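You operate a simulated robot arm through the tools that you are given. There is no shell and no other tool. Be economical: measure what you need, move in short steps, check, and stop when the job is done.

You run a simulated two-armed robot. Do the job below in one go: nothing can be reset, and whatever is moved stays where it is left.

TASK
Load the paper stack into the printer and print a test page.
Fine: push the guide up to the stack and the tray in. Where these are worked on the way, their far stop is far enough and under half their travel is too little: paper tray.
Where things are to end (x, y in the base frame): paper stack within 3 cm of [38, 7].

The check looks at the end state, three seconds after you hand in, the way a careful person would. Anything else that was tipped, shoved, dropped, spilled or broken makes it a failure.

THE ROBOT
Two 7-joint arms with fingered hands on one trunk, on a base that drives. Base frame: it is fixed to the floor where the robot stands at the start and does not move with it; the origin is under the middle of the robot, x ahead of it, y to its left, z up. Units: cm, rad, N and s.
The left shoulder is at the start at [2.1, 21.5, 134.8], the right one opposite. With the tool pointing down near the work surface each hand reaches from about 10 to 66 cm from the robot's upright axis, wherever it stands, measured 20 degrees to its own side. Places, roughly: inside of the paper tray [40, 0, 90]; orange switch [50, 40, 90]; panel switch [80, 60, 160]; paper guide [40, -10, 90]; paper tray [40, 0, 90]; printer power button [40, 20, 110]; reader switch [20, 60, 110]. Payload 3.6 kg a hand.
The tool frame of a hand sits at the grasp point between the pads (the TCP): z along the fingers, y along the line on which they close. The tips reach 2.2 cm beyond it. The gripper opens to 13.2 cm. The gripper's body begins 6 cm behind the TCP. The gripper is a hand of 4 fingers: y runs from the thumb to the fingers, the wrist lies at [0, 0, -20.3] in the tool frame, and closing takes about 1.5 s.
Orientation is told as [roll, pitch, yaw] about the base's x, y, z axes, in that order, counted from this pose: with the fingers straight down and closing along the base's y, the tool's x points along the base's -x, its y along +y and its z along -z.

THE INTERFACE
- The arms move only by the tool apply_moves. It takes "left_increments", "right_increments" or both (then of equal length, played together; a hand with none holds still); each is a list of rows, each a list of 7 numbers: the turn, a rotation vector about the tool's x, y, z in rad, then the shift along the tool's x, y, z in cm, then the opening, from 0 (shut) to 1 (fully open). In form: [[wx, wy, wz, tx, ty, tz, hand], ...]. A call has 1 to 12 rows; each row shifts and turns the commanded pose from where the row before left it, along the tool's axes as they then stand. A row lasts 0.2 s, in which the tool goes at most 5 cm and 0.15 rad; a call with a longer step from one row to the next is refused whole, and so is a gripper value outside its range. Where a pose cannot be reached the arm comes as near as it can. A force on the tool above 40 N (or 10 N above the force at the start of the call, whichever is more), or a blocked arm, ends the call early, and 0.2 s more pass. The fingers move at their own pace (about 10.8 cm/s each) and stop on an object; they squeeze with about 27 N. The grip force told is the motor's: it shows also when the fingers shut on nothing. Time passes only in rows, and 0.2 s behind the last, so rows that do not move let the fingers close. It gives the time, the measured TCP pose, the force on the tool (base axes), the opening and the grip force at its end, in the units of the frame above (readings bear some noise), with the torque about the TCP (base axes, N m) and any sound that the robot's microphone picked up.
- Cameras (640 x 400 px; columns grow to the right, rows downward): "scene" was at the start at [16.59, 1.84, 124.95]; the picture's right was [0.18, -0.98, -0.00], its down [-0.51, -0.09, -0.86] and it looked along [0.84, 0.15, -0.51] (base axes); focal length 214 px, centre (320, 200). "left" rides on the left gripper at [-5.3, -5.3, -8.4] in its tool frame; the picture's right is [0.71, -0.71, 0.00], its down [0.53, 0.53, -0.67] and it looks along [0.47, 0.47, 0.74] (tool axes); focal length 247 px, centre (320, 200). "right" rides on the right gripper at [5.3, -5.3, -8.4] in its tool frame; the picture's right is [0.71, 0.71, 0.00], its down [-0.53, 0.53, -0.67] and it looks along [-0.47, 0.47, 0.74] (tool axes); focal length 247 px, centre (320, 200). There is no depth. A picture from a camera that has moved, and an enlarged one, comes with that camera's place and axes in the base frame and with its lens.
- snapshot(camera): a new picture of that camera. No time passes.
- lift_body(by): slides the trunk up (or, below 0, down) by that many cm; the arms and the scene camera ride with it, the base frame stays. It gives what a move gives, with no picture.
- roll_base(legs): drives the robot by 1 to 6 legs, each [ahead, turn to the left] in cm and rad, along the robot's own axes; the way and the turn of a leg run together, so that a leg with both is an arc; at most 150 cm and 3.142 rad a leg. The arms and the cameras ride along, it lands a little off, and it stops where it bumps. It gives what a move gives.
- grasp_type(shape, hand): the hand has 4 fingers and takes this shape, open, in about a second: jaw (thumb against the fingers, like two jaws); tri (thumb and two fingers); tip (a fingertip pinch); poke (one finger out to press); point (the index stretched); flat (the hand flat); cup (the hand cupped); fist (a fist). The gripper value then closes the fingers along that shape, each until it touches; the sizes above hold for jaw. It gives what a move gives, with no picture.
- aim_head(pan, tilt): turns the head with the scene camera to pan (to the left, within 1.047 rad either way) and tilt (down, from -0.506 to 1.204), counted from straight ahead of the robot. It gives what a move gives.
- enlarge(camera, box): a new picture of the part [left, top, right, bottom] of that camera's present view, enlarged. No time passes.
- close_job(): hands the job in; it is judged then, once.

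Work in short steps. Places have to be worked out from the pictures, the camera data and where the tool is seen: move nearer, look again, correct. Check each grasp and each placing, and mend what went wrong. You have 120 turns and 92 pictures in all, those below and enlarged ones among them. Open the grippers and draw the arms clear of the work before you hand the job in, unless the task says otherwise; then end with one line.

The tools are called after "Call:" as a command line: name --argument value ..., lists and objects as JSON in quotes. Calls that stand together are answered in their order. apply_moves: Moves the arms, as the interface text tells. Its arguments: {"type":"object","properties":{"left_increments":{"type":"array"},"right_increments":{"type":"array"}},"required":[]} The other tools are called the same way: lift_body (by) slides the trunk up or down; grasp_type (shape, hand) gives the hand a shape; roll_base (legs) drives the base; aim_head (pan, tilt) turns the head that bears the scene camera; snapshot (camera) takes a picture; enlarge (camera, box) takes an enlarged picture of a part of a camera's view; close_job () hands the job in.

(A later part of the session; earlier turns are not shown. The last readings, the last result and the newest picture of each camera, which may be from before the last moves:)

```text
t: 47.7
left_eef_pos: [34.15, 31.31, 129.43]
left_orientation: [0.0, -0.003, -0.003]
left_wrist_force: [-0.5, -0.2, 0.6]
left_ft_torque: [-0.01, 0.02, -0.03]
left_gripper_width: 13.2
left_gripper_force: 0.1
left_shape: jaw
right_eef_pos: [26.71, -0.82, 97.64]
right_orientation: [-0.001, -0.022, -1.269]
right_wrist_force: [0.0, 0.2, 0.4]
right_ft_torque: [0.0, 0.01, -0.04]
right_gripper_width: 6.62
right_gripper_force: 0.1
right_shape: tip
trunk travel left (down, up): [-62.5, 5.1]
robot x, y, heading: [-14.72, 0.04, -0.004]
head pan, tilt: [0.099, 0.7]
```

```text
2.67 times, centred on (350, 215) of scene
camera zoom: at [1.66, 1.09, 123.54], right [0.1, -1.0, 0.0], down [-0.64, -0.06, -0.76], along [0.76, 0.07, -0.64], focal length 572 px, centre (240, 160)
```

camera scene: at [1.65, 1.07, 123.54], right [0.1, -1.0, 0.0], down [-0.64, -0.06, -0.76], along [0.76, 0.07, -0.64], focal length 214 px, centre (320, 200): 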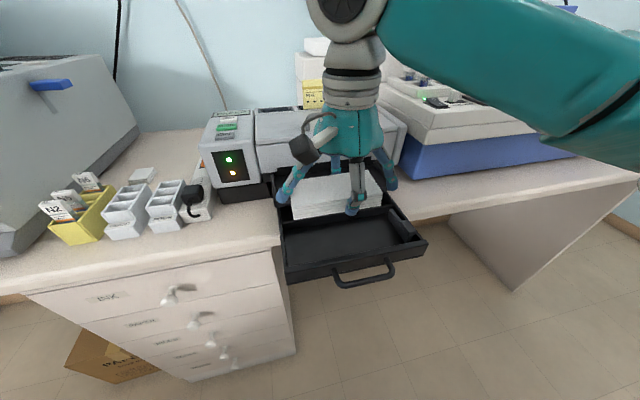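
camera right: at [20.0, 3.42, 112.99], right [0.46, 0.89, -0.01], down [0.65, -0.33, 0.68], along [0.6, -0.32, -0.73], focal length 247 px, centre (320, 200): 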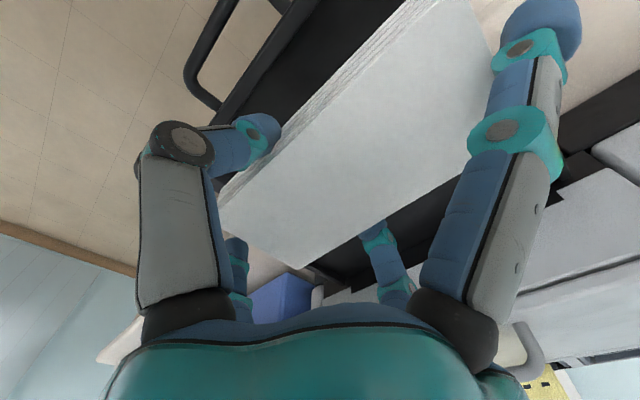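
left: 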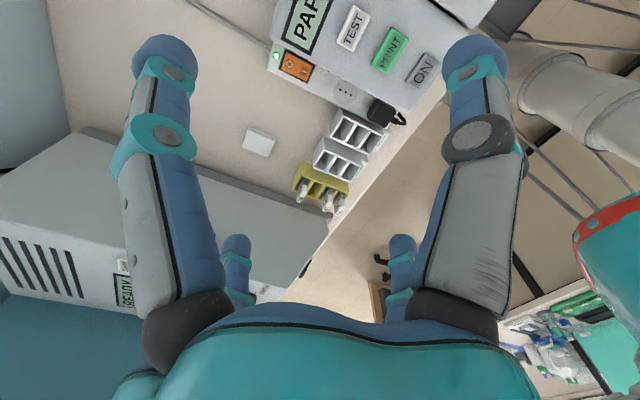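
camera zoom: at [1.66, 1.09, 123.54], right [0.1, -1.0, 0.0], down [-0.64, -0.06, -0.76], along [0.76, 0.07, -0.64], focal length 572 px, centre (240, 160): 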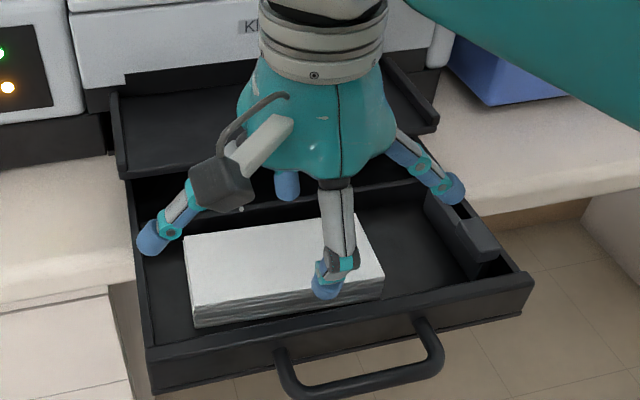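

The stack lies flat in the tray. I raise the hand clear and look at the guide.

Call:
apply_moves --right_increments '[[0, 0, 0, 0, 0, -3, 0.5], [0, 0, 0, 0, 0, -4, 0.5], [0, 0, 0, -1, 1, -4, 0.5], [0, 0, 0, -2, 1, -4, 0.5], [0, 0, 0, -4, 2, 0, 0.5], [0, 0, 0, -4, 2, 0, 0.5]]'

Call:
grasp_type --hand "right" --shape "poke"

Call:
enlarge --camera "scene" --box '[270, 170, 430, 290]'

Call:
snapshot --camera "right"

```text
t: 49.1
left_eef_pos: [34.29, 31.37, 129.5]
left_orientation: [0.0, -0.004, -0.001]
left_wrist_force: [-0.5, 0.5, 0.6]
left_ft_torque: [0.05, 0.02, -0.02]
left_gripper_width: 13.19
left_gripper_force: 0.0
left_shape: jaw
right_eef_pos: [35.72, -9.23, 112.92]
right_orientation: [0.004, -0.022, -1.268]
right_wrist_force: [1.1, -0.5, 0.9]
right_ft_torque: [-0.01, -0.01, -0.01]
right_gripper_width: 6.61
right_gripper_force: 0.1
right_shape: tip
trunk travel left (down, up): [-62.5, 5.1]
robot x, y, heading: [-14.68, 0.08, 0.0]
head pan, tilt: [0.099, 0.7]
```

```text
t: 50.0
left_eef_pos: [34.16, 31.32, 129.5]
left_orientation: [-0.001, -0.003, -0.002]
left_wrist_force: [0.0, 0.2, -0.6]
left_ft_torque: [0.02, -0.01, -0.02]
left_gripper_width: 13.18
left_gripper_force: 0.0
left_shape: jaw
right_eef_pos: [35.69, -9.13, 112.97]
right_orientation: [0.003, -0.021, -1.27]
right_wrist_force: [-0.9, 0.0, -0.3]
right_ft_torque: [0.0, -0.04, 0.0]
right_gripper_width: 0.0
right_gripper_force: 0.1
right_shape: poke
trunk travel left (down, up): [-62.5, 5.1]
robot x, y, heading: [-14.56, -0.08, 0.0]
head pan, tilt: [0.099, 0.7]
```

```text
3.33 times, centred on (350, 230) of scene
camera zoom: at [1.66, 1.07, 123.54], right [0.1, -1.0, 0.0], down [-0.64, -0.06, -0.76], along [0.76, 0.07, -0.64], focal length 715 px, centre (220, 100)
```

zoom: 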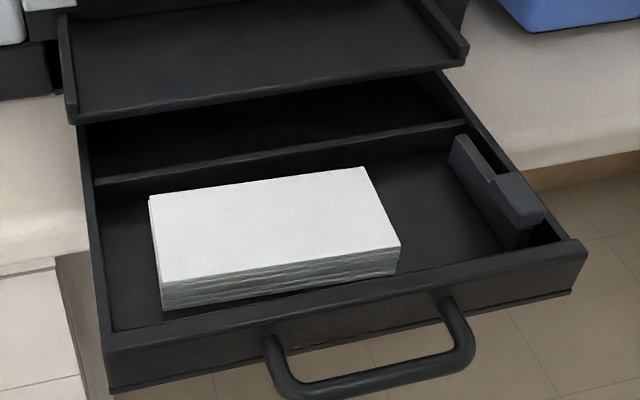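

```text
21 pictures are left
camera right: at [28.94, -5.56, 121.02], right [0.46, 0.89, -0.01], down [0.65, -0.33, 0.68], along [0.6, -0.32, -0.73], focal length 247 px, centre (320, 200)
```

right: 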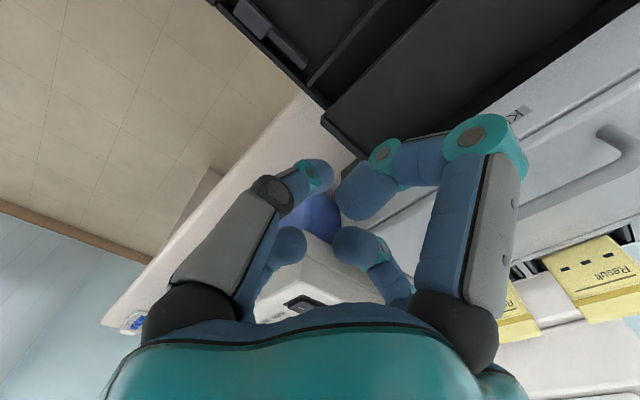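

The stack sits well. The guide is a plate with a block against the right wall. I'll use an open jaw so the right-hand finger hooks behind the block from the right and pulls it left. I position above it first.

Call:
grasp_type --hand "right" --shape "jaw"

Call:
apply_moves --right_increments '[[0, 0, 0, 1.73, -2.87, 0, 1], [0, 0, 0, 1.73, -2.87, 0, 1], [0, 0, 0, 1.73, -2.87, 1, 1], [0, 0, 0, 0, 0, 4, 1], [0, 0, 0, 0, 0, 4, 1], [0, 0, 0, 0, 0, 3, 1], [0, 0, 0, 0, 0, 0, 1]]'

Call:
enlarge --camera "scene" --box '[270, 160, 450, 295]'

Call:
snapshot --camera "right"

```text
t: 50.9
left_eef_pos: [34.1, 31.34, 129.55]
left_orientation: [-0.001, -0.003, -0.003]
left_wrist_force: [0.2, 0.4, -0.4]
left_ft_torque: [-0.01, -0.02, -0.01]
left_gripper_width: 13.2
left_gripper_force: 0.0
left_shape: jaw
right_eef_pos: [35.75, -9.25, 112.91]
right_orientation: [0.004, -0.021, -1.268]
right_wrist_force: [-1.0, -0.1, 0.3]
right_ft_torque: [0.0, 0.02, 0.04]
right_gripper_width: 13.19
right_gripper_force: 0.1
right_shape: jaw
trunk travel left (down, up): [-62.5, 5.1]
robot x, y, heading: [-14.73, 0.22, -0.001]
head pan, tilt: [0.099, 0.7]
```

```text
t: 52.5
left_eef_pos: [34.21, 31.32, 129.58]
left_orientation: [-0.001, -0.002, -0.002]
left_wrist_force: [-0.3, -0.6, -0.4]
left_ft_torque: [0.0, 0.01, -0.02]
left_gripper_width: 13.19
left_gripper_force: 0.0
left_shape: jaw
right_eef_pos: [25.95, -6.97, 100.73]
right_orientation: [0.003, -0.02, -1.269]
right_wrist_force: [-0.2, 0.6, -0.6]
right_ft_torque: [0.0, 0.01, 0.0]
right_gripper_width: 13.18
right_gripper_force: 0.0
right_shape: jaw
trunk travel left (down, up): [-62.5, 5.1]
robot x, y, heading: [-14.33, 0.24, -0.005]
head pan, tilt: [0.099, 0.7]
```

```text
2.96 times, centred on (360, 228) of scene
camera zoom: at [1.65, 1.08, 123.54], right [0.1, -1.0, 0.0], down [-0.64, -0.06, -0.76], along [0.76, 0.07, -0.64], focal length 636 px, centre (202, 118)
```

zoom: 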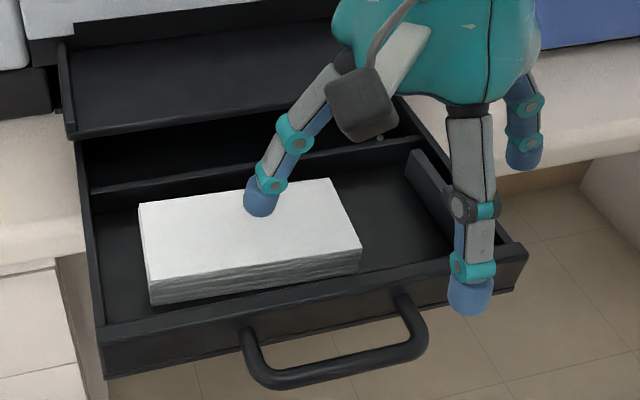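

```text
19 pictures are left
camera right: at [19.28, -3.39, 108.83], right [0.46, 0.89, -0.01], down [0.65, -0.33, 0.68], along [0.6, -0.32, -0.73], focal length 247 px, centre (320, 200)
```

right: 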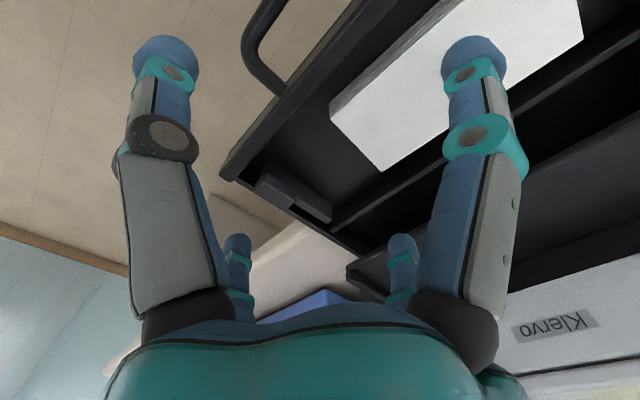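

The right finger is just outside the right wall, next to the guide block. I lower so its tip is just above the rim and draw left, watching the force.

Call:
apply_moves --right_increments '[[0, 0, 0, 0, -0.3, 1.3, 1], [0, 0, 0, 0, 0, 1.3, 1], [0, 0, 0, 0.7, 0, 0, 1], [0, 0, 0, 0.7, 0, 0, 1], [0, 0, 0, 0.7, 0, 0, 1], [0, 0, 0, 0.7, 0, 0, 1], [0, 0, 0, 0.7, 0, 0, 1]]'

Call:
snapshot --camera "right"

```text
t: 54.1
left_eef_pos: [34.22, 31.27, 129.49]
left_orientation: [0.0, -0.004, -0.003]
left_wrist_force: [-1.2, 0.4, -0.9]
left_ft_torque: [0.02, 0.01, -0.02]
left_gripper_width: 13.2
left_gripper_force: 0.1
left_shape: jaw
right_eef_pos: [24.9, -3.93, 98.16]
right_orientation: [0.002, -0.023, -1.269]
right_wrist_force: [0.1, -0.1, 0.1]
right_ft_torque: [-0.01, 0.0, 0.01]
right_gripper_width: 13.18
right_gripper_force: 0.1
right_shape: jaw
trunk travel left (down, up): [-62.5, 5.1]
robot x, y, heading: [-14.66, 0.18, -0.002]
head pan, tilt: [0.099, 0.7]
```

```text
18 pictures are left
camera right: at [18.01, -0.24, 106.2], right [0.47, 0.89, -0.01], down [0.65, -0.33, 0.68], along [0.6, -0.33, -0.73], focal length 247 px, centre (320, 200)
```

right: 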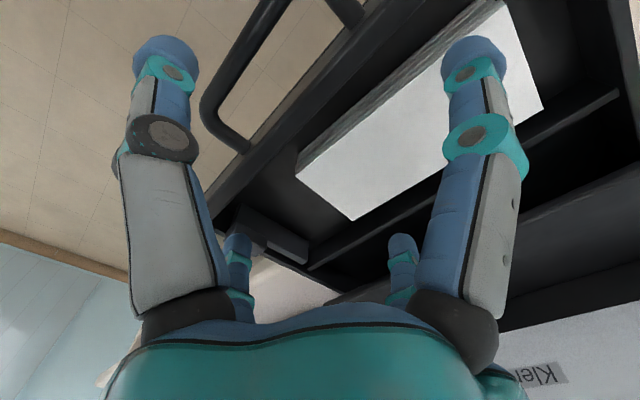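

There's no force yet. I enlarge to see the finger against the block.

Call:
enlarge --camera "right" --box '[190, 170, 350, 290]'

Call:
enlarge --camera "scene" --box '[270, 160, 450, 295]'

```text
3.33 times, centred on (270, 230) of right
camera zoom: at [18.01, -0.24, 106.2], right [0.47, 0.89, -0.01], down [0.65, -0.33, 0.68], along [0.6, -0.33, -0.73], focal length 823 px, centre (487, 100)
```

zoom: 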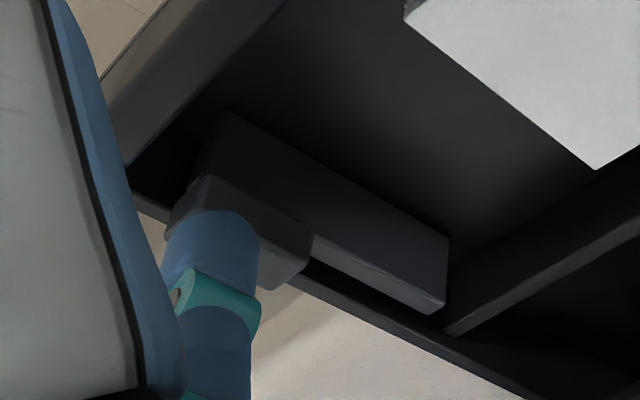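

```text
2.96 times, centred on (360, 228) of scene
camera zoom: at [1.64, 1.09, 123.54], right [0.1, -1.0, 0.0], down [-0.64, -0.06, -0.76], along [0.76, 0.07, -0.64], focal length 636 px, centre (202, 118)
```

zoom: 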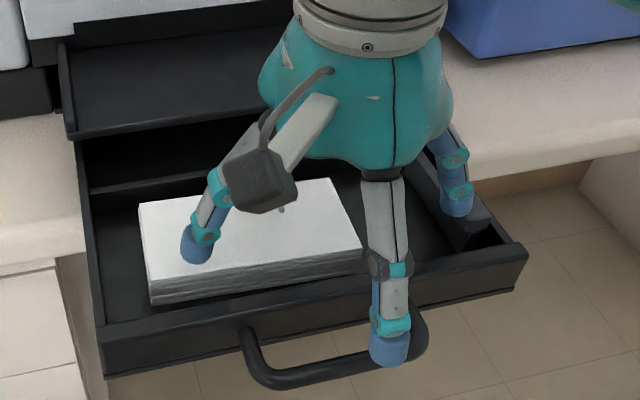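

The fingertip is right beside the block. I keep drawing left.

Call:
apply_moves --right_increments '[[0, 0, 0, 0.7, 0, 0, 1], [0, 0, 0, 0.7, 0, 0, 1], [0, 0, 0, 0.7, 0, 0, 1]]'

Call:
enlarge --camera "right" --box '[190, 150, 370, 290]'

```text
t: 54.9
left_eef_pos: [34.2, 31.33, 129.43]
left_orientation: [-0.002, -0.003, -0.002]
left_wrist_force: [0.6, -0.6, 0.0]
left_ft_torque: [0.0, 0.02, -0.03]
left_gripper_width: 13.2
left_gripper_force: 0.1
left_shape: jaw
right_eef_pos: [24.19, -1.89, 98.12]
right_orientation: [0.005, -0.02, -1.269]
right_wrist_force: [0.2, -0.5, 0.2]
right_ft_torque: [-0.03, 0.01, -0.02]
right_gripper_width: 13.21
right_gripper_force: 0.0
right_shape: jaw
trunk travel left (down, up): [-62.5, 5.1]
robot x, y, heading: [-14.37, -0.0, -0.008]
head pan, tilt: [0.099, 0.7]
```

```text
2.86 times, centred on (280, 220) of right
camera zoom: at [17.41, 1.76, 106.15], right [0.47, 0.89, -0.01], down [0.65, -0.33, 0.68], along [0.6, -0.33, -0.73], focal length 706 px, centre (434, 143)
```

zoom: 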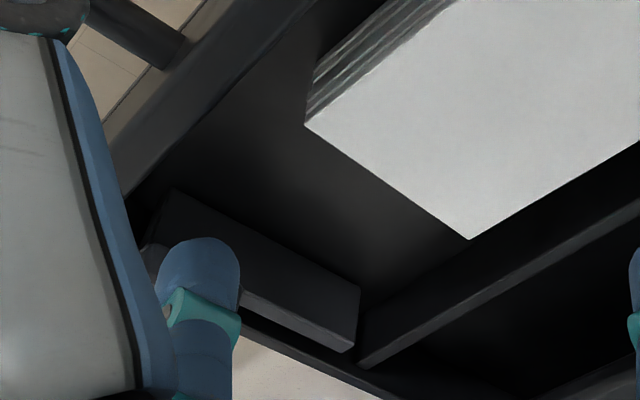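

The finger slid over the block, so the splayed tip must be higher than I assumed. I go back to the right, above the wall, and lower in small steps to feel for the rim height.

Call:
apply_moves --right_increments '[[0, 0, 0, -2.2, 0, 0, 1], [0, 0, 0, -2.3, 0, 0, 1], [0, 0, 0, 0, 0, 0.4, 1], [0, 0, 0, 0, 0, 0.3, 1]]'

Call:
apply_moves --right_increments '[[0, 0, 0, 0, 0, 0.3, 1]]'

Call:
apply_moves --right_increments '[[0, 0, 0, 0, 0, 0.3, 1]]'

Call:
enlarge --camera "right" --box '[190, 150, 370, 290]'

```text
t: 55.9
left_eef_pos: [34.26, 31.25, 129.56]
left_orientation: [0.001, -0.003, -0.002]
left_wrist_force: [0.2, -0.5, -0.3]
left_ft_torque: [-0.02, -0.01, -0.04]
left_gripper_width: 13.19
left_gripper_force: 0.1
left_shape: jaw
right_eef_pos: [25.48, -6.15, 97.41]
right_orientation: [0.004, -0.022, -1.268]
right_wrist_force: [0.6, 0.1, 1.3]
right_ft_torque: [0.04, -0.02, 0.0]
right_gripper_width: 13.18
right_gripper_force: 0.0
right_shape: jaw
trunk travel left (down, up): [-62.5, 5.1]
robot x, y, heading: [-14.28, 0.02, 0.001]
head pan, tilt: [0.099, 0.7]
```

```text
t: 56.3
left_eef_pos: [34.25, 31.26, 129.57]
left_orientation: [-0.002, -0.002, -0.001]
left_wrist_force: [-0.5, 0.0, 0.2]
left_ft_torque: [-0.02, 0.0, 0.01]
left_gripper_width: 13.23
left_gripper_force: 0.0
left_shape: jaw
right_eef_pos: [25.55, -6.17, 97.14]
right_orientation: [0.005, -0.021, -1.269]
right_wrist_force: [-0.4, 0.5, 0.1]
right_ft_torque: [-0.07, 0.0, -0.03]
right_gripper_width: 13.2
right_gripper_force: 0.0
right_shape: jaw
trunk travel left (down, up): [-62.5, 5.1]
robot x, y, heading: [-14.35, -0.17, -0.008]
head pan, tilt: [0.099, 0.7]
```

```text
t: 56.7
left_eef_pos: [34.14, 31.45, 129.55]
left_orientation: [0.0, -0.005, -0.001]
left_wrist_force: [0.0, 0.2, 0.0]
left_ft_torque: [0.0, 0.02, 0.03]
left_gripper_width: 13.18
left_gripper_force: 0.0
left_shape: jaw
right_eef_pos: [25.4, -6.14, 96.94]
right_orientation: [0.006, -0.02, -1.267]
right_wrist_force: [0.1, 1.0, 5.4]
right_ft_torque: [-0.33, -0.09, -0.02]
right_gripper_width: 13.2
right_gripper_force: 0.0
right_shape: jaw
trunk travel left (down, up): [-62.5, 5.1]
robot x, y, heading: [-14.68, 0.08, -0.0]
head pan, tilt: [0.099, 0.7]
```

```text
2.86 times, centred on (280, 220) of right
camera zoom: at [18.69, -2.55, 105.03], right [0.46, 0.89, -0.01], down [0.65, -0.33, 0.68], along [0.6, -0.32, -0.73], focal length 706 px, centre (434, 143)
```

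zoom: 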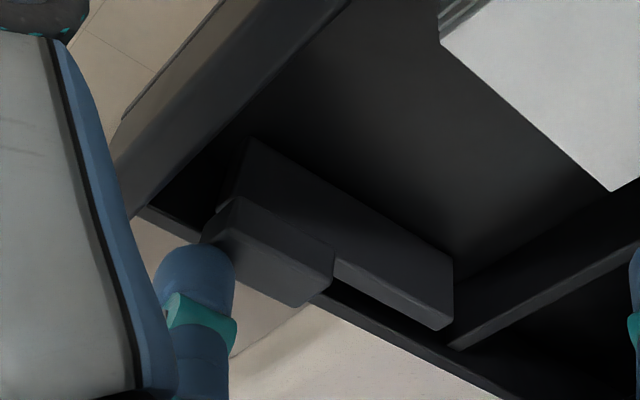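

The finger is now touching the wall rim beside the block. I lift 0.2 cm and draw left.

Call:
apply_moves --right_increments '[[0, 0, 0, 0, 0, -0.2, 1], [0, 0, 0, 0.6, 0, 0, 1], [0, 0, 0, 0.6, 0, 0, 1], [0, 0, 0, 0.6, 0, 0, 1], [0, 0, 0, 0.6, 0, 0, 1]]'

Call:
enlarge --camera "right" --box '[190, 150, 370, 290]'

```text
t: 57.9
left_eef_pos: [34.22, 31.27, 129.47]
left_orientation: [0.0, -0.003, -0.001]
left_wrist_force: [-0.1, -0.2, -0.2]
left_ft_torque: [-0.03, 0.01, -0.01]
left_gripper_width: 13.18
left_gripper_force: 0.0
left_shape: jaw
right_eef_pos: [24.79, -3.91, 97.04]
right_orientation: [0.004, -0.021, -1.269]
right_wrist_force: [-0.2, -0.7, -0.2]
right_ft_torque: [0.01, -0.01, 0.03]
right_gripper_width: 13.2
right_gripper_force: 0.0
right_shape: jaw
trunk travel left (down, up): [-62.5, 5.1]
robot x, y, heading: [-14.63, 0.53, 0.0]
head pan, tilt: [0.099, 0.7]
```

```text
2.86 times, centred on (280, 220) of right
camera zoom: at [17.98, -0.24, 105.08], right [0.47, 0.89, -0.01], down [0.65, -0.33, 0.68], along [0.6, -0.32, -0.73], focal length 706 px, centre (434, 143)
```

zoom: 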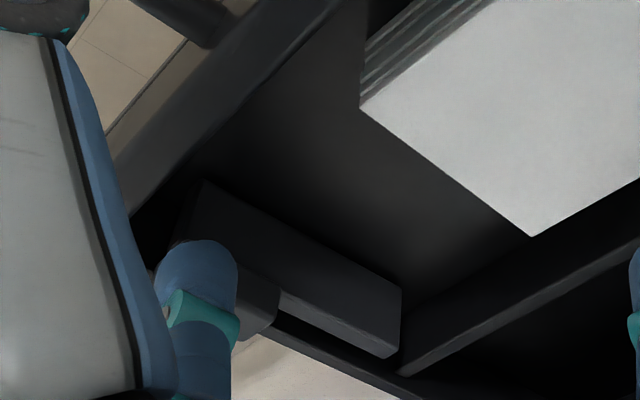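

The block is no higher than the wall, so the finger can't hook it. The finger is directly above it, though, so I press down lightly and drag it left by friction.

Call:
apply_moves --right_increments '[[0, 0, 0, -0.4, 0, 0.3, 1], [0, 0, 0, 0, 0, 0.3, 1]]'

Call:
apply_moves --right_increments '[[0, 0, 0, 0, 0, 0.3, 1]]'

```text
t: 58.5
left_eef_pos: [34.28, 31.31, 129.47]
left_orientation: [0.001, -0.003, -0.001]
left_wrist_force: [-1.1, -0.3, 0.2]
left_ft_torque: [0.01, -0.01, -0.01]
left_gripper_width: 13.19
left_gripper_force: 0.1
left_shape: jaw
right_eef_pos: [24.82, -4.18, 96.43]
right_orientation: [0.003, -0.021, -1.268]
right_wrist_force: [0.4, 0.9, -1.3]
right_ft_torque: [-0.02, 0.01, -0.01]
right_gripper_width: 13.17
right_gripper_force: 0.0
right_shape: jaw
trunk travel left (down, up): [-62.5, 5.1]
robot x, y, heading: [-14.29, -0.03, -0.001]
head pan, tilt: [0.099, 0.7]
```

```text
t: 58.9
left_eef_pos: [34.19, 31.22, 129.38]
left_orientation: [0.0, -0.003, -0.002]
left_wrist_force: [-0.2, 0.3, -0.2]
left_ft_torque: [0.0, -0.01, -0.02]
left_gripper_width: 13.2
left_gripper_force: 0.0
left_shape: jaw
right_eef_pos: [24.82, -4.25, 96.1]
right_orientation: [0.005, -0.021, -1.268]
right_wrist_force: [-0.4, 0.1, 0.6]
right_ft_torque: [0.07, 0.0, 0.03]
right_gripper_width: 13.17
right_gripper_force: 0.1
right_shape: jaw
trunk travel left (down, up): [-62.5, 5.1]
robot x, y, heading: [-14.86, -0.26, -0.004]
head pan, tilt: [0.099, 0.7]
```

I'm lower than the earlier contact and still free, so I look again before pressing further.

Call:
enlarge --camera "right" --box '[190, 170, 350, 290]'

Call:
enlarge --camera "scene" --box '[330, 170, 450, 290]'

```text
3.33 times, centred on (270, 230) of right
camera zoom: at [18.11, -0.69, 104.19], right [0.46, 0.89, -0.01], down [0.65, -0.33, 0.68], along [0.6, -0.32, -0.73], focal length 823 px, centre (487, 100)
```

zoom: 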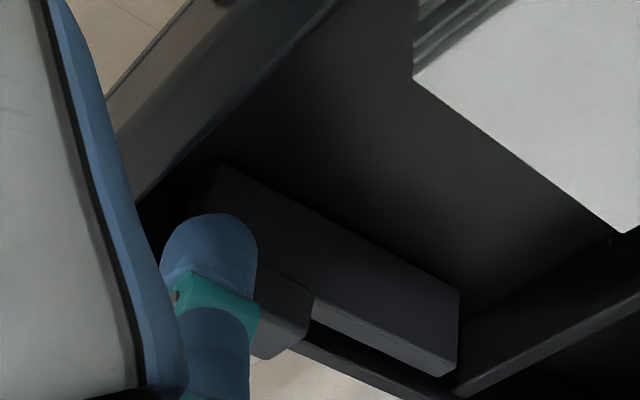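

```text
3.33 times, centred on (390, 230) of scene
camera zoom: at [1.62, 1.07, 123.55], right [0.1, -1.0, 0.0], down [-0.64, -0.06, -0.76], along [0.76, 0.07, -0.64], focal length 715 px, centre (87, 100)
```

zoom: 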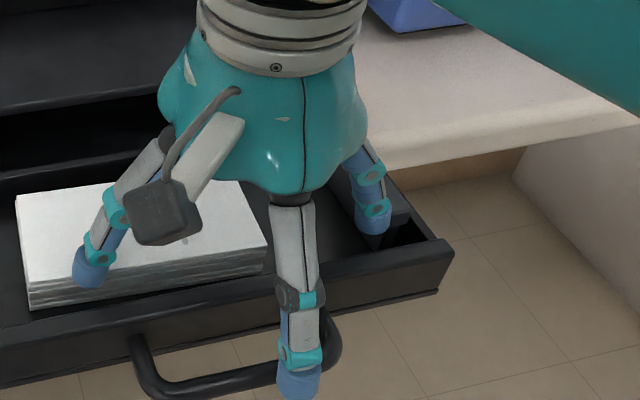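

The fingertip is in front of the block, not over it, which is why it missed each time. I raise, go right of the wall again, move 1.8 cm deeper, lower, and draw left.

Call:
apply_moves --right_increments '[[0, 0, 0, 0, 0, -2.5, 1], [0, 0, 0, -2.6, 1.8, 0, 1], [0, 0, 0, 0, 0, 1.5, 1], [0, 0, 0, 0.6, 0, 0, 1], [0, 0, 0, 0.6, 0, 0, 1], [0, 0, 0, 0.6, 0, 0, 1], [0, 0, 0, 0.6, 0, 0, 1], [0, 0, 0, 0.6, 0, 0, 1]]'

Call:
enlarge --camera "right" --box '[190, 150, 370, 290]'

```text
t: 60.7
left_eef_pos: [34.09, 31.28, 129.48]
left_orientation: [-0.001, -0.004, -0.002]
left_wrist_force: [0.2, 0.3, 0.3]
left_ft_torque: [0.01, 0.04, -0.01]
left_gripper_width: 13.19
left_gripper_force: 0.1
left_shape: jaw
right_eef_pos: [26.4, -3.38, 97.23]
right_orientation: [0.006, -0.022, -1.269]
right_wrist_force: [0.6, 0.1, -0.2]
right_ft_torque: [0.0, 0.01, -0.01]
right_gripper_width: 13.2
right_gripper_force: 0.1
right_shape: jaw
trunk travel left (down, up): [-62.5, 5.1]
robot x, y, heading: [-14.5, 0.11, -0.0]
head pan, tilt: [0.099, 0.7]
```

```text
2.86 times, centred on (280, 220) of right
camera zoom: at [19.7, 0.26, 105.25], right [0.46, 0.89, -0.01], down [0.65, -0.33, 0.68], along [0.6, -0.33, -0.73], focal length 706 px, centre (434, 143)
```

zoom: 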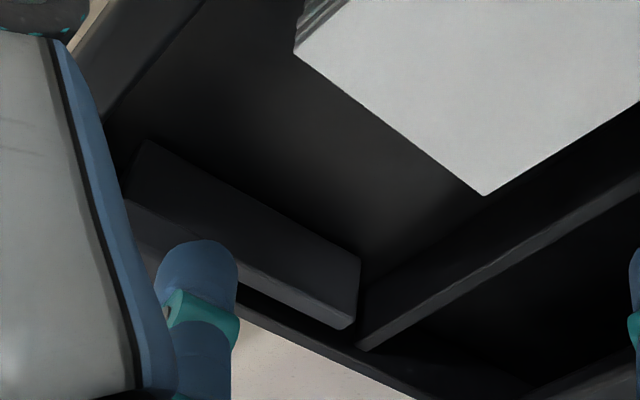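

Reworking the geometry, the guide lies farther right than I took it (left face about lateral -19.5, block's right edge about -21.3). The earlier light contact was the block's top. I go further right, lower just below that height and draw left.

Call:
apply_moves --right_increments '[[0, 0, 0, 0, 0, -1.5, 1], [0, 0, 0, -2.3, -1.4, 0, 1], [0, 0, 0, -2.3, 0, 0, 1], [0, 0, 0, 0, 0, 1.2, 1], [0, 0, 0, 0, 0, 0.9, 1], [0, 0, 0, 0.4, 0, 0, 1], [0, 0, 0, 0.4, 0, 0, 1], [0, 0, 0, 0.4, 0, 0, 1]]'

```text
t: 62.5
left_eef_pos: [34.09, 31.45, 129.49]
left_orientation: [0.0, -0.003, -0.002]
left_wrist_force: [0.1, 0.6, 0.2]
left_ft_torque: [-0.01, -0.04, -0.02]
left_gripper_width: 13.19
left_gripper_force: 0.1
left_shape: jaw
right_eef_pos: [26.18, -7.1, 96.52]
right_orientation: [0.003, -0.02, -1.269]
right_wrist_force: [-0.5, -1.0, -0.6]
right_ft_torque: [0.01, -0.01, 0.02]
right_gripper_width: 13.18
right_gripper_force: 0.1
right_shape: jaw
trunk travel left (down, up): [-62.5, 5.1]
robot x, y, heading: [-14.75, 0.1, -0.003]
head pan, tilt: [0.099, 0.7]
```

No contact yet; I continue left.

Call:
apply_moves --right_increments '[[0, 0, 0, 0.4, 0, 0, 1], [0, 0, 0, 0.4, 0, 0, 1], [0, 0, 0, 0.4, 0, 0, 1], [0, 0, 0, 0.4, 0, 0, 1]]'

```text
t: 63.5
left_eef_pos: [34.17, 31.45, 129.56]
left_orientation: [0.0, -0.002, 0.0]
left_wrist_force: [-0.7, 0.1, -0.6]
left_ft_torque: [-0.01, 0.05, 0.02]
left_gripper_width: 13.17
left_gripper_force: 0.0
left_shape: jaw
right_eef_pos: [25.5, -5.46, 96.57]
right_orientation: [0.003, -0.02, -1.268]
right_wrist_force: [0.3, -0.6, 0.1]
right_ft_torque: [-0.04, -0.02, 0.01]
right_gripper_width: 13.17
right_gripper_force: 0.0
right_shape: jaw
trunk travel left (down, up): [-62.5, 5.1]
robot x, y, heading: [-14.91, -0.08, 0.002]
head pan, tilt: [0.099, 0.7]
```

I passed the earlier contact spot at a lower height with almost no force, so the guide is probably moving with the finger. I go 2.4 cm more, then check.

Call:
apply_moves --right_increments '[[0, 0, 0, 0.6, 0, 0, 1], [0, 0, 0, 0.6, 0, 0, 1], [0, 0, 0, 0.6, 0, 0, 1], [0, 0, 0, 0.6, 0, 0, 1]]'

Call:
enlarge --camera "right" --box '[170, 110, 410, 290]'

```text
t: 64.5
left_eef_pos: [34.2, 31.32, 129.49]
left_orientation: [0.0, -0.005, -0.003]
left_wrist_force: [-0.5, -0.6, 0.0]
left_ft_torque: [0.0, -0.01, -0.05]
left_gripper_width: 13.21
left_gripper_force: 0.0
left_shape: jaw
right_eef_pos: [24.92, -3.2, 96.53]
right_orientation: [0.004, -0.02, -1.271]
right_wrist_force: [-0.7, -0.9, -0.8]
right_ft_torque: [-0.01, -0.01, -0.03]
right_gripper_width: 13.16
right_gripper_force: 0.1
right_shape: jaw
trunk travel left (down, up): [-62.5, 5.1]
robot x, y, heading: [-14.16, 0.26, -0.0]
head pan, tilt: [0.099, 0.7]
```

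```text
2.22 times, centred on (290, 200) of right
camera zoom: at [18.21, 0.4, 104.58], right [0.46, 0.89, -0.01], down [0.65, -0.33, 0.68], along [0.6, -0.33, -0.73], focal length 549 px, centre (387, 200)
```

zoom: 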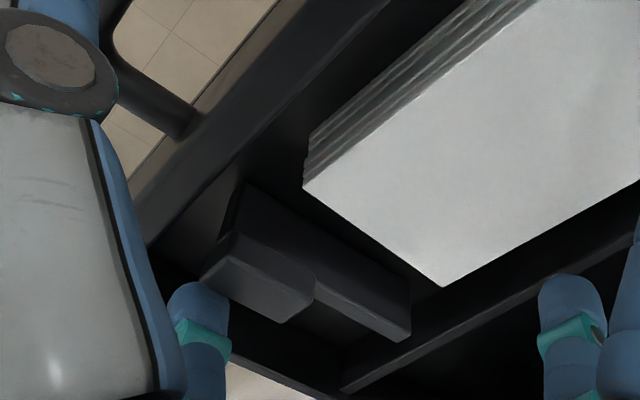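

The guide is following the finger well, with about 1.5 cm left to the stack. I continue so the guide meets the stack and nudges it toward the left wall. The limit is 3.2 cm so the opposite finger stays clear of the left wall.

Call:
apply_moves --right_increments '[[0, 0, 0, 0.5, 0, 0, 1], [0, 0, 0, 0.5, 0, 0, 1], [0, 0, 0, 0.5, 0, 0, 1], [0, 0, 0, 0.4, 0, 0, 1], [0, 0, 0, 0.4, 0, 0, 1], [0, 0, 0, 0.3, 0, 0, 1], [0, 0, 0, 0.3, 0, 0, 1], [0, 0, 0, 0.3, 0, 0, 1]]'

Call:
enlarge --camera "scene" --box '[260, 160, 440, 295]'

```text
t: 66.3
left_eef_pos: [34.18, 31.17, 129.51]
left_orientation: [0.0, -0.004, -0.002]
left_wrist_force: [0.1, 1.0, 0.0]
left_ft_torque: [-0.01, 0.01, -0.02]
left_gripper_width: 13.18
left_gripper_force: 0.1
left_shape: jaw
right_eef_pos: [23.95, -0.06, 96.45]
right_orientation: [0.003, -0.021, -1.268]
right_wrist_force: [-0.2, -0.8, 1.3]
right_ft_torque: [-0.01, 0.0, -0.04]
right_gripper_width: 13.2
right_gripper_force: 0.1
right_shape: jaw
trunk travel left (down, up): [-62.5, 5.1]
robot x, y, heading: [-14.68, 0.04, -0.003]
head pan, tilt: [0.099, 0.7]
```

```text
2.96 times, centred on (350, 228) of scene
camera zoom: at [1.63, 1.06, 123.55], right [0.1, -1.0, 0.0], down [-0.64, -0.06, -0.76], along [0.76, 0.07, -0.64], focal length 636 px, centre (231, 118)
```

zoom: 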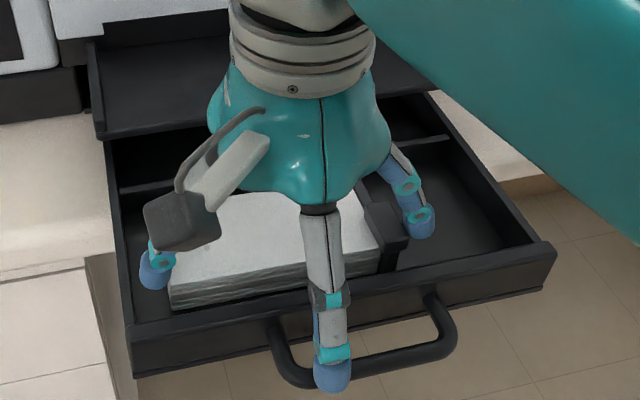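

The guide is against the stack, with about 2 cm still between the stack and the left wall. Partly closing the hand brings the right finger left and the left finger away from the wall, so I use that to nudge it about 1.5 cm more.

Call:
apply_moves --right_increments '[[0, 0, 0, 0, 0, 0, 0.94], [0, 0, 0, 0, 0, 0, 0.89], [0, 0, 0, 0, 0, 0, 0.84], [0, 0, 0, 0, 0, 0, 0.79], [0, 0, 0, 0, 0, 0, 0.76], [0, 0, 0, 0, 0, 0, 0.76]]'

Call:
apply_moves --right_increments '[[0, 0, 0, -0.6, 0, -0.3, 0.8], [0, 0, 0, -0.6, 0, -1.5, 0.8], [0, 0, 0, 0, 0, -4, 0.8], [0, 0, 0, 0, 0, -4, 1], [0, 0, 0, -2, 1, -4, 1], [0, 0, 0, -4, 2, 0, 1], [0, 0, 0, -4, 2, 0, 1], [0, 0, 0, -4, 2, 0, 1]]'

Call:
enlarge --camera "scene" --box '[200, 100, 440, 290]'

```text
t: 67.7
left_eef_pos: [34.11, 31.36, 129.43]
left_orientation: [0.001, -0.004, -0.001]
left_wrist_force: [0.3, -0.3, -0.8]
left_ft_torque: [0.0, -0.02, 0.04]
left_gripper_width: 13.21
left_gripper_force: 0.1
left_shape: jaw
right_eef_pos: [23.93, -0.28, 96.42]
right_orientation: [0.004, -0.02, -1.271]
right_wrist_force: [-0.3, -1.1, 0.2]
right_ft_torque: [0.02, 0.03, -0.01]
right_gripper_width: 10.1
right_gripper_force: 0.1
right_shape: jaw
trunk travel left (down, up): [-62.5, 5.1]
robot x, y, heading: [-14.72, -0.01, 0.002]
head pan, tilt: [0.099, 0.7]
```

```text
t: 69.5
left_eef_pos: [34.17, 31.15, 129.51]
left_orientation: [0.0, -0.004, -0.003]
left_wrist_force: [-0.7, -0.5, 0.6]
left_ft_torque: [0.02, -0.01, 0.0]
left_gripper_width: 13.18
left_gripper_force: 0.1
left_shape: jaw
right_eef_pos: [35.07, -12.39, 110.6]
right_orientation: [0.003, -0.022, -1.268]
right_wrist_force: [0.2, -0.4, -0.1]
right_ft_torque: [0.01, 0.04, 0.0]
right_gripper_width: 13.2
right_gripper_force: 0.1
right_shape: jaw
trunk travel left (down, up): [-62.5, 5.1]
robot x, y, heading: [-14.39, 0.21, -0.001]
head pan, tilt: [0.099, 0.7]
```

```text
2.11 times, centred on (320, 195) of scene
camera zoom: at [1.7, 1.0, 123.53], right [0.1, -1.0, 0.0], down [-0.64, -0.06, -0.76], along [0.76, 0.07, -0.65], focal length 452 px, centre (320, 210)
```

zoom: 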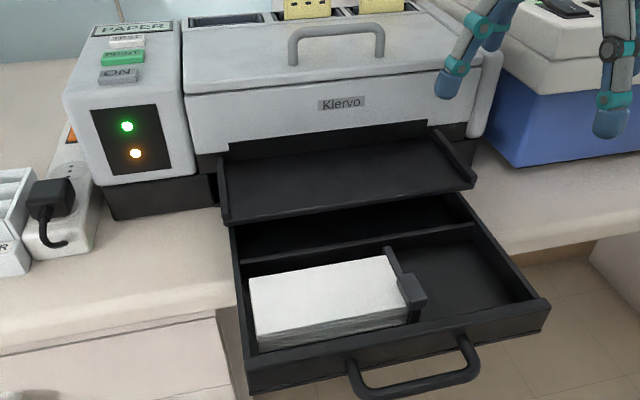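

The guide stands up against the stack and the stack sits by the left wall. Next I push the tray in. I back the base 6 cm, close the hand, and bring it down in front of the handle.

Call:
roll_base --legs '[[-6, 0]]'

Call:
apply_moves --right_increments '[[0, 0, 0, 2.65, -3.1, 1, 0.5], [0, 0, 0, 2.65, -3.1, 1, 0.3], [0, 0, 0, 2.65, -3.1, 1, 0], [0, 0, 0, 2.65, -3.1, 1, 0], [-0.13, 0, 0, 0, 0, 0, 0], [-0.13, 0, 0, 0, 0, 0, 0], [-0.13, 0, 0, 0, 0, 0, 0]]'

```text
t: 70.5
left_eef_pos: [27.75, 31.37, 129.63]
left_orientation: [0.0, -0.006, -0.002]
left_wrist_force: [-0.2, 0.4, 0.9]
left_ft_torque: [0.0, -0.02, -0.01]
left_gripper_width: 13.19
left_gripper_force: 0.0
left_shape: jaw
right_eef_pos: [28.61, -12.36, 110.71]
right_orientation: [0.006, -0.023, -1.268]
right_wrist_force: [0.1, 0.1, 0.1]
right_ft_torque: [0.04, -0.04, 0.0]
right_gripper_width: 13.2
right_gripper_force: 0.1
right_shape: jaw
trunk travel left (down, up): [-62.5, 5.1]
robot x, y, heading: [-20.56, -0.02, -0.002]
head pan, tilt: [0.099, 0.7]
```

```text
t: 72.1
left_eef_pos: [28.01, 31.23, 129.5]
left_orientation: [0.0, -0.005, -0.002]
left_wrist_force: [-0.7, 0.9, 0.3]
left_ft_torque: [0.0, 0.03, 0.04]
left_gripper_width: 13.17
left_gripper_force: 0.0
left_shape: jaw
right_eef_pos: [13.87, -5.82, 106.44]
right_orientation: [0.396, -0.021, -1.267]
right_wrist_force: [0.3, -0.3, -0.3]
right_ft_torque: [-0.02, 0.01, 0.02]
right_gripper_width: 0.01
right_gripper_force: 27.1
right_shape: jaw
trunk travel left (down, up): [-62.5, 5.1]
robot x, y, heading: [-20.94, 0.24, -0.005]
head pan, tilt: [0.099, 0.7]
```

I'm in place before the handle, with p about 11.5 against the bar at about 16.5. I go down to handle height.

Call:
apply_moves --right_increments '[[0, 0, 0, 0, -1.22, 2.95, 0], [0, 0, 0, 0, -1.22, 2.95, 0], [0, 0, 0, 0, -1.22, 2.95, 0], [0, 0, 0, 0, -1.22, 2.9, 0]]'

Call:
enlarge --camera "scene" --box '[240, 110, 480, 290]'

```text
t: 73.1
left_eef_pos: [27.99, 31.28, 129.58]
left_orientation: [0.0, -0.005, -0.002]
left_wrist_force: [-0.6, -0.1, 0.3]
left_ft_torque: [0.05, 0.01, 0.0]
left_gripper_width: 13.17
left_gripper_force: 0.1
left_shape: jaw
right_eef_pos: [14.08, -5.99, 93.76]
right_orientation: [0.395, -0.022, -1.266]
right_wrist_force: [-0.4, 0.2, 0.4]
right_ft_torque: [0.02, 0.01, -0.03]
right_gripper_width: 0.01
right_gripper_force: 26.9
right_shape: jaw
trunk travel left (down, up): [-62.5, 5.1]
robot x, y, heading: [-20.85, 0.02, 0.001]
head pan, tilt: [0.099, 0.7]
```

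```text
2.22 times, centred on (360, 200) of scene
camera zoom: at [-4.53, 1.08, 123.55], right [0.1, -1.0, 0.0], down [-0.64, -0.06, -0.76], along [0.76, 0.07, -0.64], focal length 477 px, centre (231, 200)
```

zoom: 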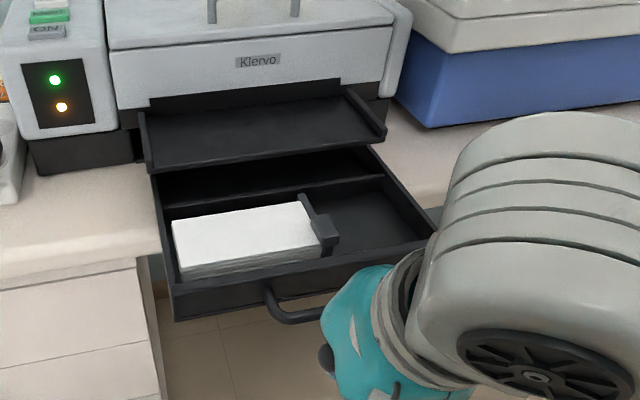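

I push along the tray axis in steady small steps.

Call:
apply_moves --right_increments '[[0, 0, 0, 0, 0.925, 0.38, 0], [0, 0, 0, 0, 0.925, 0.38, 0], [0, 0, 0, 0, 0.925, 0.38, 0], [0, 0, 0, 0, 0.925, 0.38, 0], [0, 0, 0, 0, 0.925, 0.38, 0], [0, 0, 0, 0, 0.925, 0.38, 0], [0, 0, 0, 0, 0.925, 0.38, 0], [0, 0, 0, 0, 0.925, 0.38, 0], [0, 0, 0, 0, 0.925, 0.38, 0], [0, 0, 0, 0, 0.925, 0.38, 0]]'

```text
t: 75.3
left_eef_pos: [28.03, 31.38, 129.56]
left_orientation: [0.001, -0.006, -0.003]
left_wrist_force: [-0.1, 0.4, 0.2]
left_ft_torque: [-0.02, 0.0, 0.0]
left_gripper_width: 13.17
left_gripper_force: 0.1
left_shape: jaw
right_eef_pos: [23.61, -3.29, 93.59]
right_orientation: [0.393, -0.021, -1.267]
right_wrist_force: [0.1, -1.1, 1.3]
right_ft_torque: [-0.02, 0.03, -0.01]
right_gripper_width: 0.0
right_gripper_force: 26.4
right_shape: jaw
trunk travel left (down, up): [-62.5, 5.1]
robot x, y, heading: [-20.37, 0.52, 0.002]
head pan, tilt: [0.099, 0.7]
```

The force stays low. I continue with smaller steps.

Call:
apply_moves --right_increments '[[0, 0, 0, 0, 0.74, 0.3, 0], [0, 0, 0, 0, 0.74, 0.3, 0], [0, 0, 0, 0, 0.74, 0.3, 0], [0, 0, 0, 0, 0.74, 0.3, 0], [0, 0, 0, 0, 0.74, 0.3, 0]]'

Call:
enlarge --camera "scene" --box '[240, 100, 480, 280]'

```text
t: 76.5
left_eef_pos: [28.12, 31.4, 129.66]
left_orientation: [0.001, -0.007, -0.002]
left_wrist_force: [-0.7, -0.5, -0.9]
left_ft_torque: [-0.03, 0.0, 0.0]
left_gripper_width: 13.17
left_gripper_force: 0.0
left_shape: jaw
right_eef_pos: [27.3, -2.03, 93.86]
right_orientation: [0.396, -0.021, -1.269]
right_wrist_force: [-0.5, 0.1, -0.1]
right_ft_torque: [-0.01, 0.02, -0.01]
right_gripper_width: 0.01
right_gripper_force: 26.9
right_shape: jaw
trunk travel left (down, up): [-62.5, 5.1]
robot x, y, heading: [-20.83, -0.24, -0.001]
head pan, tilt: [0.099, 0.7]
```

```text
2.22 times, centred on (360, 190) of scene
camera zoom: at [-4.49, 1.1, 123.54], right [0.1, -1.0, 0.0], down [-0.64, -0.06, -0.76], along [0.76, 0.07, -0.64], focal length 477 px, centre (231, 222)
```

zoom: 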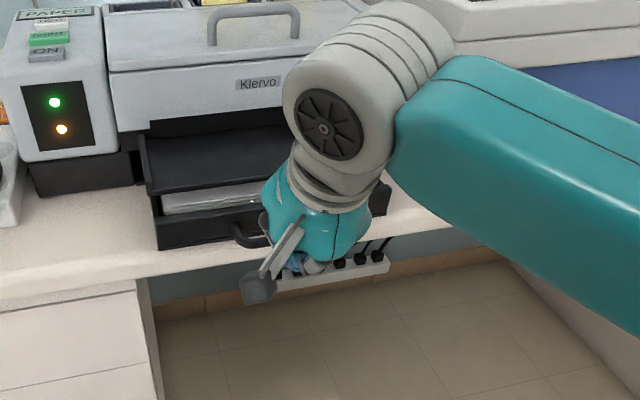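

The drawer is almost in. I continue with 0.4 cm steps to find the stop gently.

Call:
apply_moves --right_increments '[[0, 0, 0, 0, 0.37, 0.15, 0], [0, 0, 0, 0, 0.37, 0.15, 0], [0, 0, 0, 0, 0.37, 0.15, 0]]'

Call:
apply_moves --right_increments '[[0, 0, 0, 0, 0.28, 0.11, 0], [0, 0, 0, 0, 0.28, 0.11, 0]]'

```text
t: 77.3
left_eef_pos: [28.01, 31.33, 129.57]
left_orientation: [0.001, -0.004, -0.002]
left_wrist_force: [0.0, 0.1, -0.3]
left_ft_torque: [0.02, -0.02, -0.02]
left_gripper_width: 13.16
left_gripper_force: 0.1
left_shape: jaw
right_eef_pos: [28.43, -1.62, 93.75]
right_orientation: [0.393, -0.024, -1.269]
right_wrist_force: [-1.2, -0.3, 0.5]
right_ft_torque: [0.0, 0.03, 0.0]
right_gripper_width: 0.0
right_gripper_force: 27.1
right_shape: jaw
trunk travel left (down, up): [-62.5, 5.1]
robot x, y, heading: [-20.69, 0.0, -0.0]
head pan, tilt: [0.099, 0.7]
```

```text
t: 77.9
left_eef_pos: [27.8, 31.23, 129.77]
left_orientation: [0.0, -0.006, -0.002]
left_wrist_force: [-1.1, -0.4, -0.3]
left_ft_torque: [0.02, -0.02, 0.02]
left_gripper_width: 13.2
left_gripper_force: 0.1
left_shape: jaw
right_eef_pos: [28.75, -1.65, 93.75]
right_orientation: [0.392, -0.021, -1.27]
right_wrist_force: [-16.5, -7.8, 1.2]
right_ft_torque: [-0.03, 0.12, -0.02]
right_gripper_width: 0.0
right_gripper_force: 27.2
right_shape: jaw
trunk travel left (down, up): [-62.5, 5.1]
robot x, y, heading: [-20.55, -0.2, -0.004]
head pan, tilt: [0.099, 0.7]
```

An 18 N reaction shows the tray has reached its stop. I back off, raise the right hand clear, and prepare the left hand with the poke shape for the button.

Call:
apply_moves --right_increments '[[0, 0, 0, 0, -2.3, -0.95, 0], [0, 0, 0, 0, -3.7, -1.5, 0], [0, 0, 0, 0, 1.7, -4.2, 0], [0, 0, 0, 0, 1.7, -4.2, 0], [0, 0, 0, 0, 1.7, -4.2, 0], [0, 0, 0, 0, 1.7, -4.2, 0], [0, 0, 0, 0, 1.7, -4.2, 0], [0, 0, 0, 0, 1.7, -4.2, 0], [0, 0, 0, -3, 0, -0.5, 0]]'

Call:
grasp_type --hand "left" --shape "poke"

Call:
roll_base --legs '[[15, 0]]'

Call:
aim_head --pan 0.35 --tilt 0.55

Call:
snapshot --camera "scene"

```text
t: 79.9
left_eef_pos: [28.11, 31.15, 129.51]
left_orientation: [0.001, -0.003, -0.001]
left_wrist_force: [-0.4, -0.6, -0.2]
left_ft_torque: [0.02, 0.0, -0.03]
left_gripper_width: 13.18
left_gripper_force: 0.1
left_shape: jaw
right_eef_pos: [22.98, -5.99, 121.47]
right_orientation: [0.393, -0.02, -1.269]
right_wrist_force: [0.2, -0.5, -0.1]
right_ft_torque: [0.05, 0.01, 0.02]
right_gripper_width: 0.02
right_gripper_force: 26.7
right_shape: jaw
trunk travel left (down, up): [-62.5, 5.1]
robot x, y, heading: [-20.64, -0.02, -0.005]
head pan, tilt: [0.099, 0.7]
```

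```text
t: 80.8
left_eef_pos: [28.07, 31.17, 129.56]
left_orientation: [0.001, -0.003, -0.002]
left_wrist_force: [-0.8, 0.5, 0.0]
left_ft_torque: [-0.06, -0.01, 0.04]
left_gripper_width: 0.01
left_gripper_force: 0.0
left_shape: poke
right_eef_pos: [23.19, -5.83, 121.51]
right_orientation: [0.394, -0.021, -1.27]
right_wrist_force: [0.3, 0.1, 0.1]
right_ft_torque: [0.02, -0.05, 0.01]
right_gripper_width: 0.0
right_gripper_force: 26.9
right_shape: jaw
trunk travel left (down, up): [-62.5, 5.1]
robot x, y, heading: [-20.52, 0.02, -0.004]
head pan, tilt: [0.099, 0.7]
```

```text
t: 82.2
left_eef_pos: [43.36, 31.24, 129.42]
left_orientation: [0.001, -0.003, -0.003]
left_wrist_force: [0.7, 0.1, -0.3]
left_ft_torque: [0.0, 0.05, 0.01]
left_gripper_width: 0.01
left_gripper_force: 0.1
left_shape: poke
right_eef_pos: [38.34, -5.96, 121.45]
right_orientation: [0.393, -0.022, -1.27]
right_wrist_force: [0.1, 0.2, 0.1]
right_ft_torque: [0.01, -0.03, -0.01]
right_gripper_width: 0.0
right_gripper_force: 27.1
right_shape: jaw
trunk travel left (down, up): [-62.5, 5.1]
robot x, y, heading: [-5.6, 0.16, -0.007]
head pan, tilt: [0.099, 0.7]
```

```text
t: 82.9
left_eef_pos: [43.16, 31.18, 129.7]
left_orientation: [-0.001, -0.006, -0.004]
left_wrist_force: [0.0, -0.5, 0.9]
left_ft_torque: [0.01, -0.01, 0.0]
left_gripper_width: 0.0
left_gripper_force: 0.0
left_shape: poke
right_eef_pos: [38.17, -5.92, 121.57]
right_orientation: [0.394, -0.021, -1.27]
right_wrist_force: [0.6, -0.2, 0.0]
right_ft_torque: [0.04, -0.01, -0.02]
right_gripper_width: 0.03
right_gripper_force: 26.9
right_shape: jaw
trunk travel left (down, up): [-62.5, 5.1]
robot x, y, heading: [-5.46, 0.36, -0.004]
head pan, tilt: [0.351, 0.55]
```

```text
4 pictures are left
camera scene: at [10.59, 3.26, 124.86], right [0.34, -0.94, 0.0], down [-0.49, -0.18, -0.85], along [0.8, 0.29, -0.52], focal length 214 px, centre (320, 200)
```

scene: 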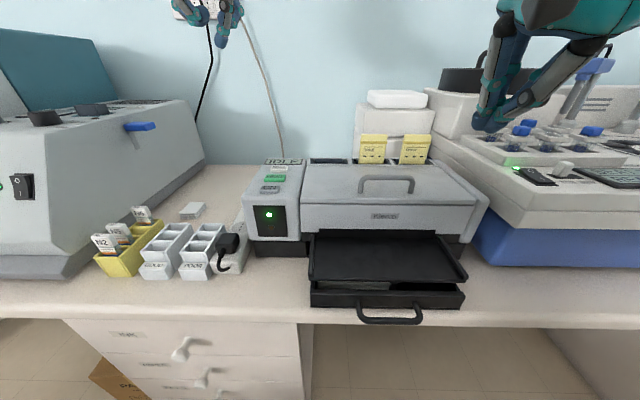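

The orange paper light is off and the display changed, so the tray and paper are accepted. TEST is near (49, 26.5, 106). I bring the left finger above it.

Call:
apply_moves --left_increments '[[0, 0, 0, -1.5, -1.2, 4, 1], [0, 0, 0, -1.5, -1.2, 4, 1], [0, 0, 0, -1.5, -1.2, 4, 1], [0, 0, 0, -1.3, -1.1, 4, 1], [0, 0, 0, 0, 0, 1.4, 1]]'

Call:
enlarge --camera "left" --box '[180, 70, 500, 270]'

```text
t: 84.1
left_eef_pos: [49.04, 26.52, 112.16]
left_orientation: [-0.001, -0.005, -0.004]
left_wrist_force: [-0.2, 0.5, -0.5]
left_ft_torque: [0.0, -0.01, 0.04]
left_gripper_width: 0.0
left_gripper_force: 0.1
left_shape: poke
right_eef_pos: [38.25, -5.78, 121.43]
right_orientation: [0.394, -0.019, -1.268]
right_wrist_force: [-0.1, -0.6, 0.1]
right_ft_torque: [0.01, 0.0, 0.02]
right_gripper_width: 0.0
right_gripper_force: 27.0
right_shape: jaw
trunk travel left (down, up): [-62.5, 5.1]
robot x, y, heading: [-5.62, 0.16, -0.002]
head pan, tilt: [0.351, 0.55]
```

```text
2.00 times, centred on (340, 170) of left
camera zoom: at [54.35, 21.11, 120.57], right [-0.71, -0.71, 0.0], down [-0.53, 0.53, 0.67], along [-0.47, 0.47, -0.75], focal length 494 px, centre (280, 260)
```

zoom: 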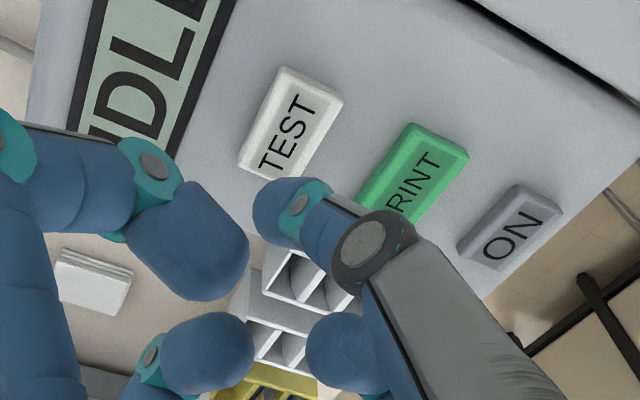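

The display reads IDLE and the fingertip projects just beside TEST (49.2, 25.8). I shift 0.7 cm and come down near the button, then press in small steps.

Call:
apply_moves --left_increments '[[0, 0, 0, -0.15, -0.7, 0, 1], [0, 0, 0, 0, 0, 2, 1], [0, 0, 0, 0, 0, 0.8, 1]]'

Call:
apply_moves --left_increments '[[0, 0, 0, 0, 0, 0.3, 1], [0, 0, 0, 0, 0, 0.3, 1]]'

```text
t: 84.9
left_eef_pos: [49.17, 25.81, 109.51]
left_orientation: [0.0, -0.003, -0.003]
left_wrist_force: [-0.4, 0.5, -0.5]
left_ft_torque: [-0.01, -0.01, 0.0]
left_gripper_width: 0.0
left_gripper_force: 0.1
left_shape: poke
right_eef_pos: [38.3, -5.97, 121.5]
right_orientation: [0.393, -0.021, -1.27]
right_wrist_force: [0.3, -0.3, -0.6]
right_ft_torque: [0.0, 0.0, -0.01]
right_gripper_width: 0.0
right_gripper_force: 27.1
right_shape: jaw
trunk travel left (down, up): [-62.5, 5.1]
robot x, y, heading: [-5.82, -0.01, -0.001]
head pan, tilt: [0.351, 0.55]
```

```text
t: 85.5
left_eef_pos: [49.22, 25.83, 108.73]
left_orientation: [0.0, -0.006, -0.004]
left_wrist_force: [0.1, -0.4, 0.2]
left_ft_torque: [0.0, 0.01, -0.05]
left_gripper_width: 0.02
left_gripper_force: 0.1
left_shape: poke
right_eef_pos: [38.26, -5.81, 121.36]
right_orientation: [0.395, -0.022, -1.269]
right_wrist_force: [-0.9, 0.0, 0.5]
right_ft_torque: [0.02, 0.0, -0.04]
right_gripper_width: 0.01
right_gripper_force: 27.6
right_shape: jaw
trunk travel left (down, up): [-62.5, 5.1]
robot x, y, heading: [-5.84, -0.31, -0.005]
head pan, tilt: [0.351, 0.55]
```

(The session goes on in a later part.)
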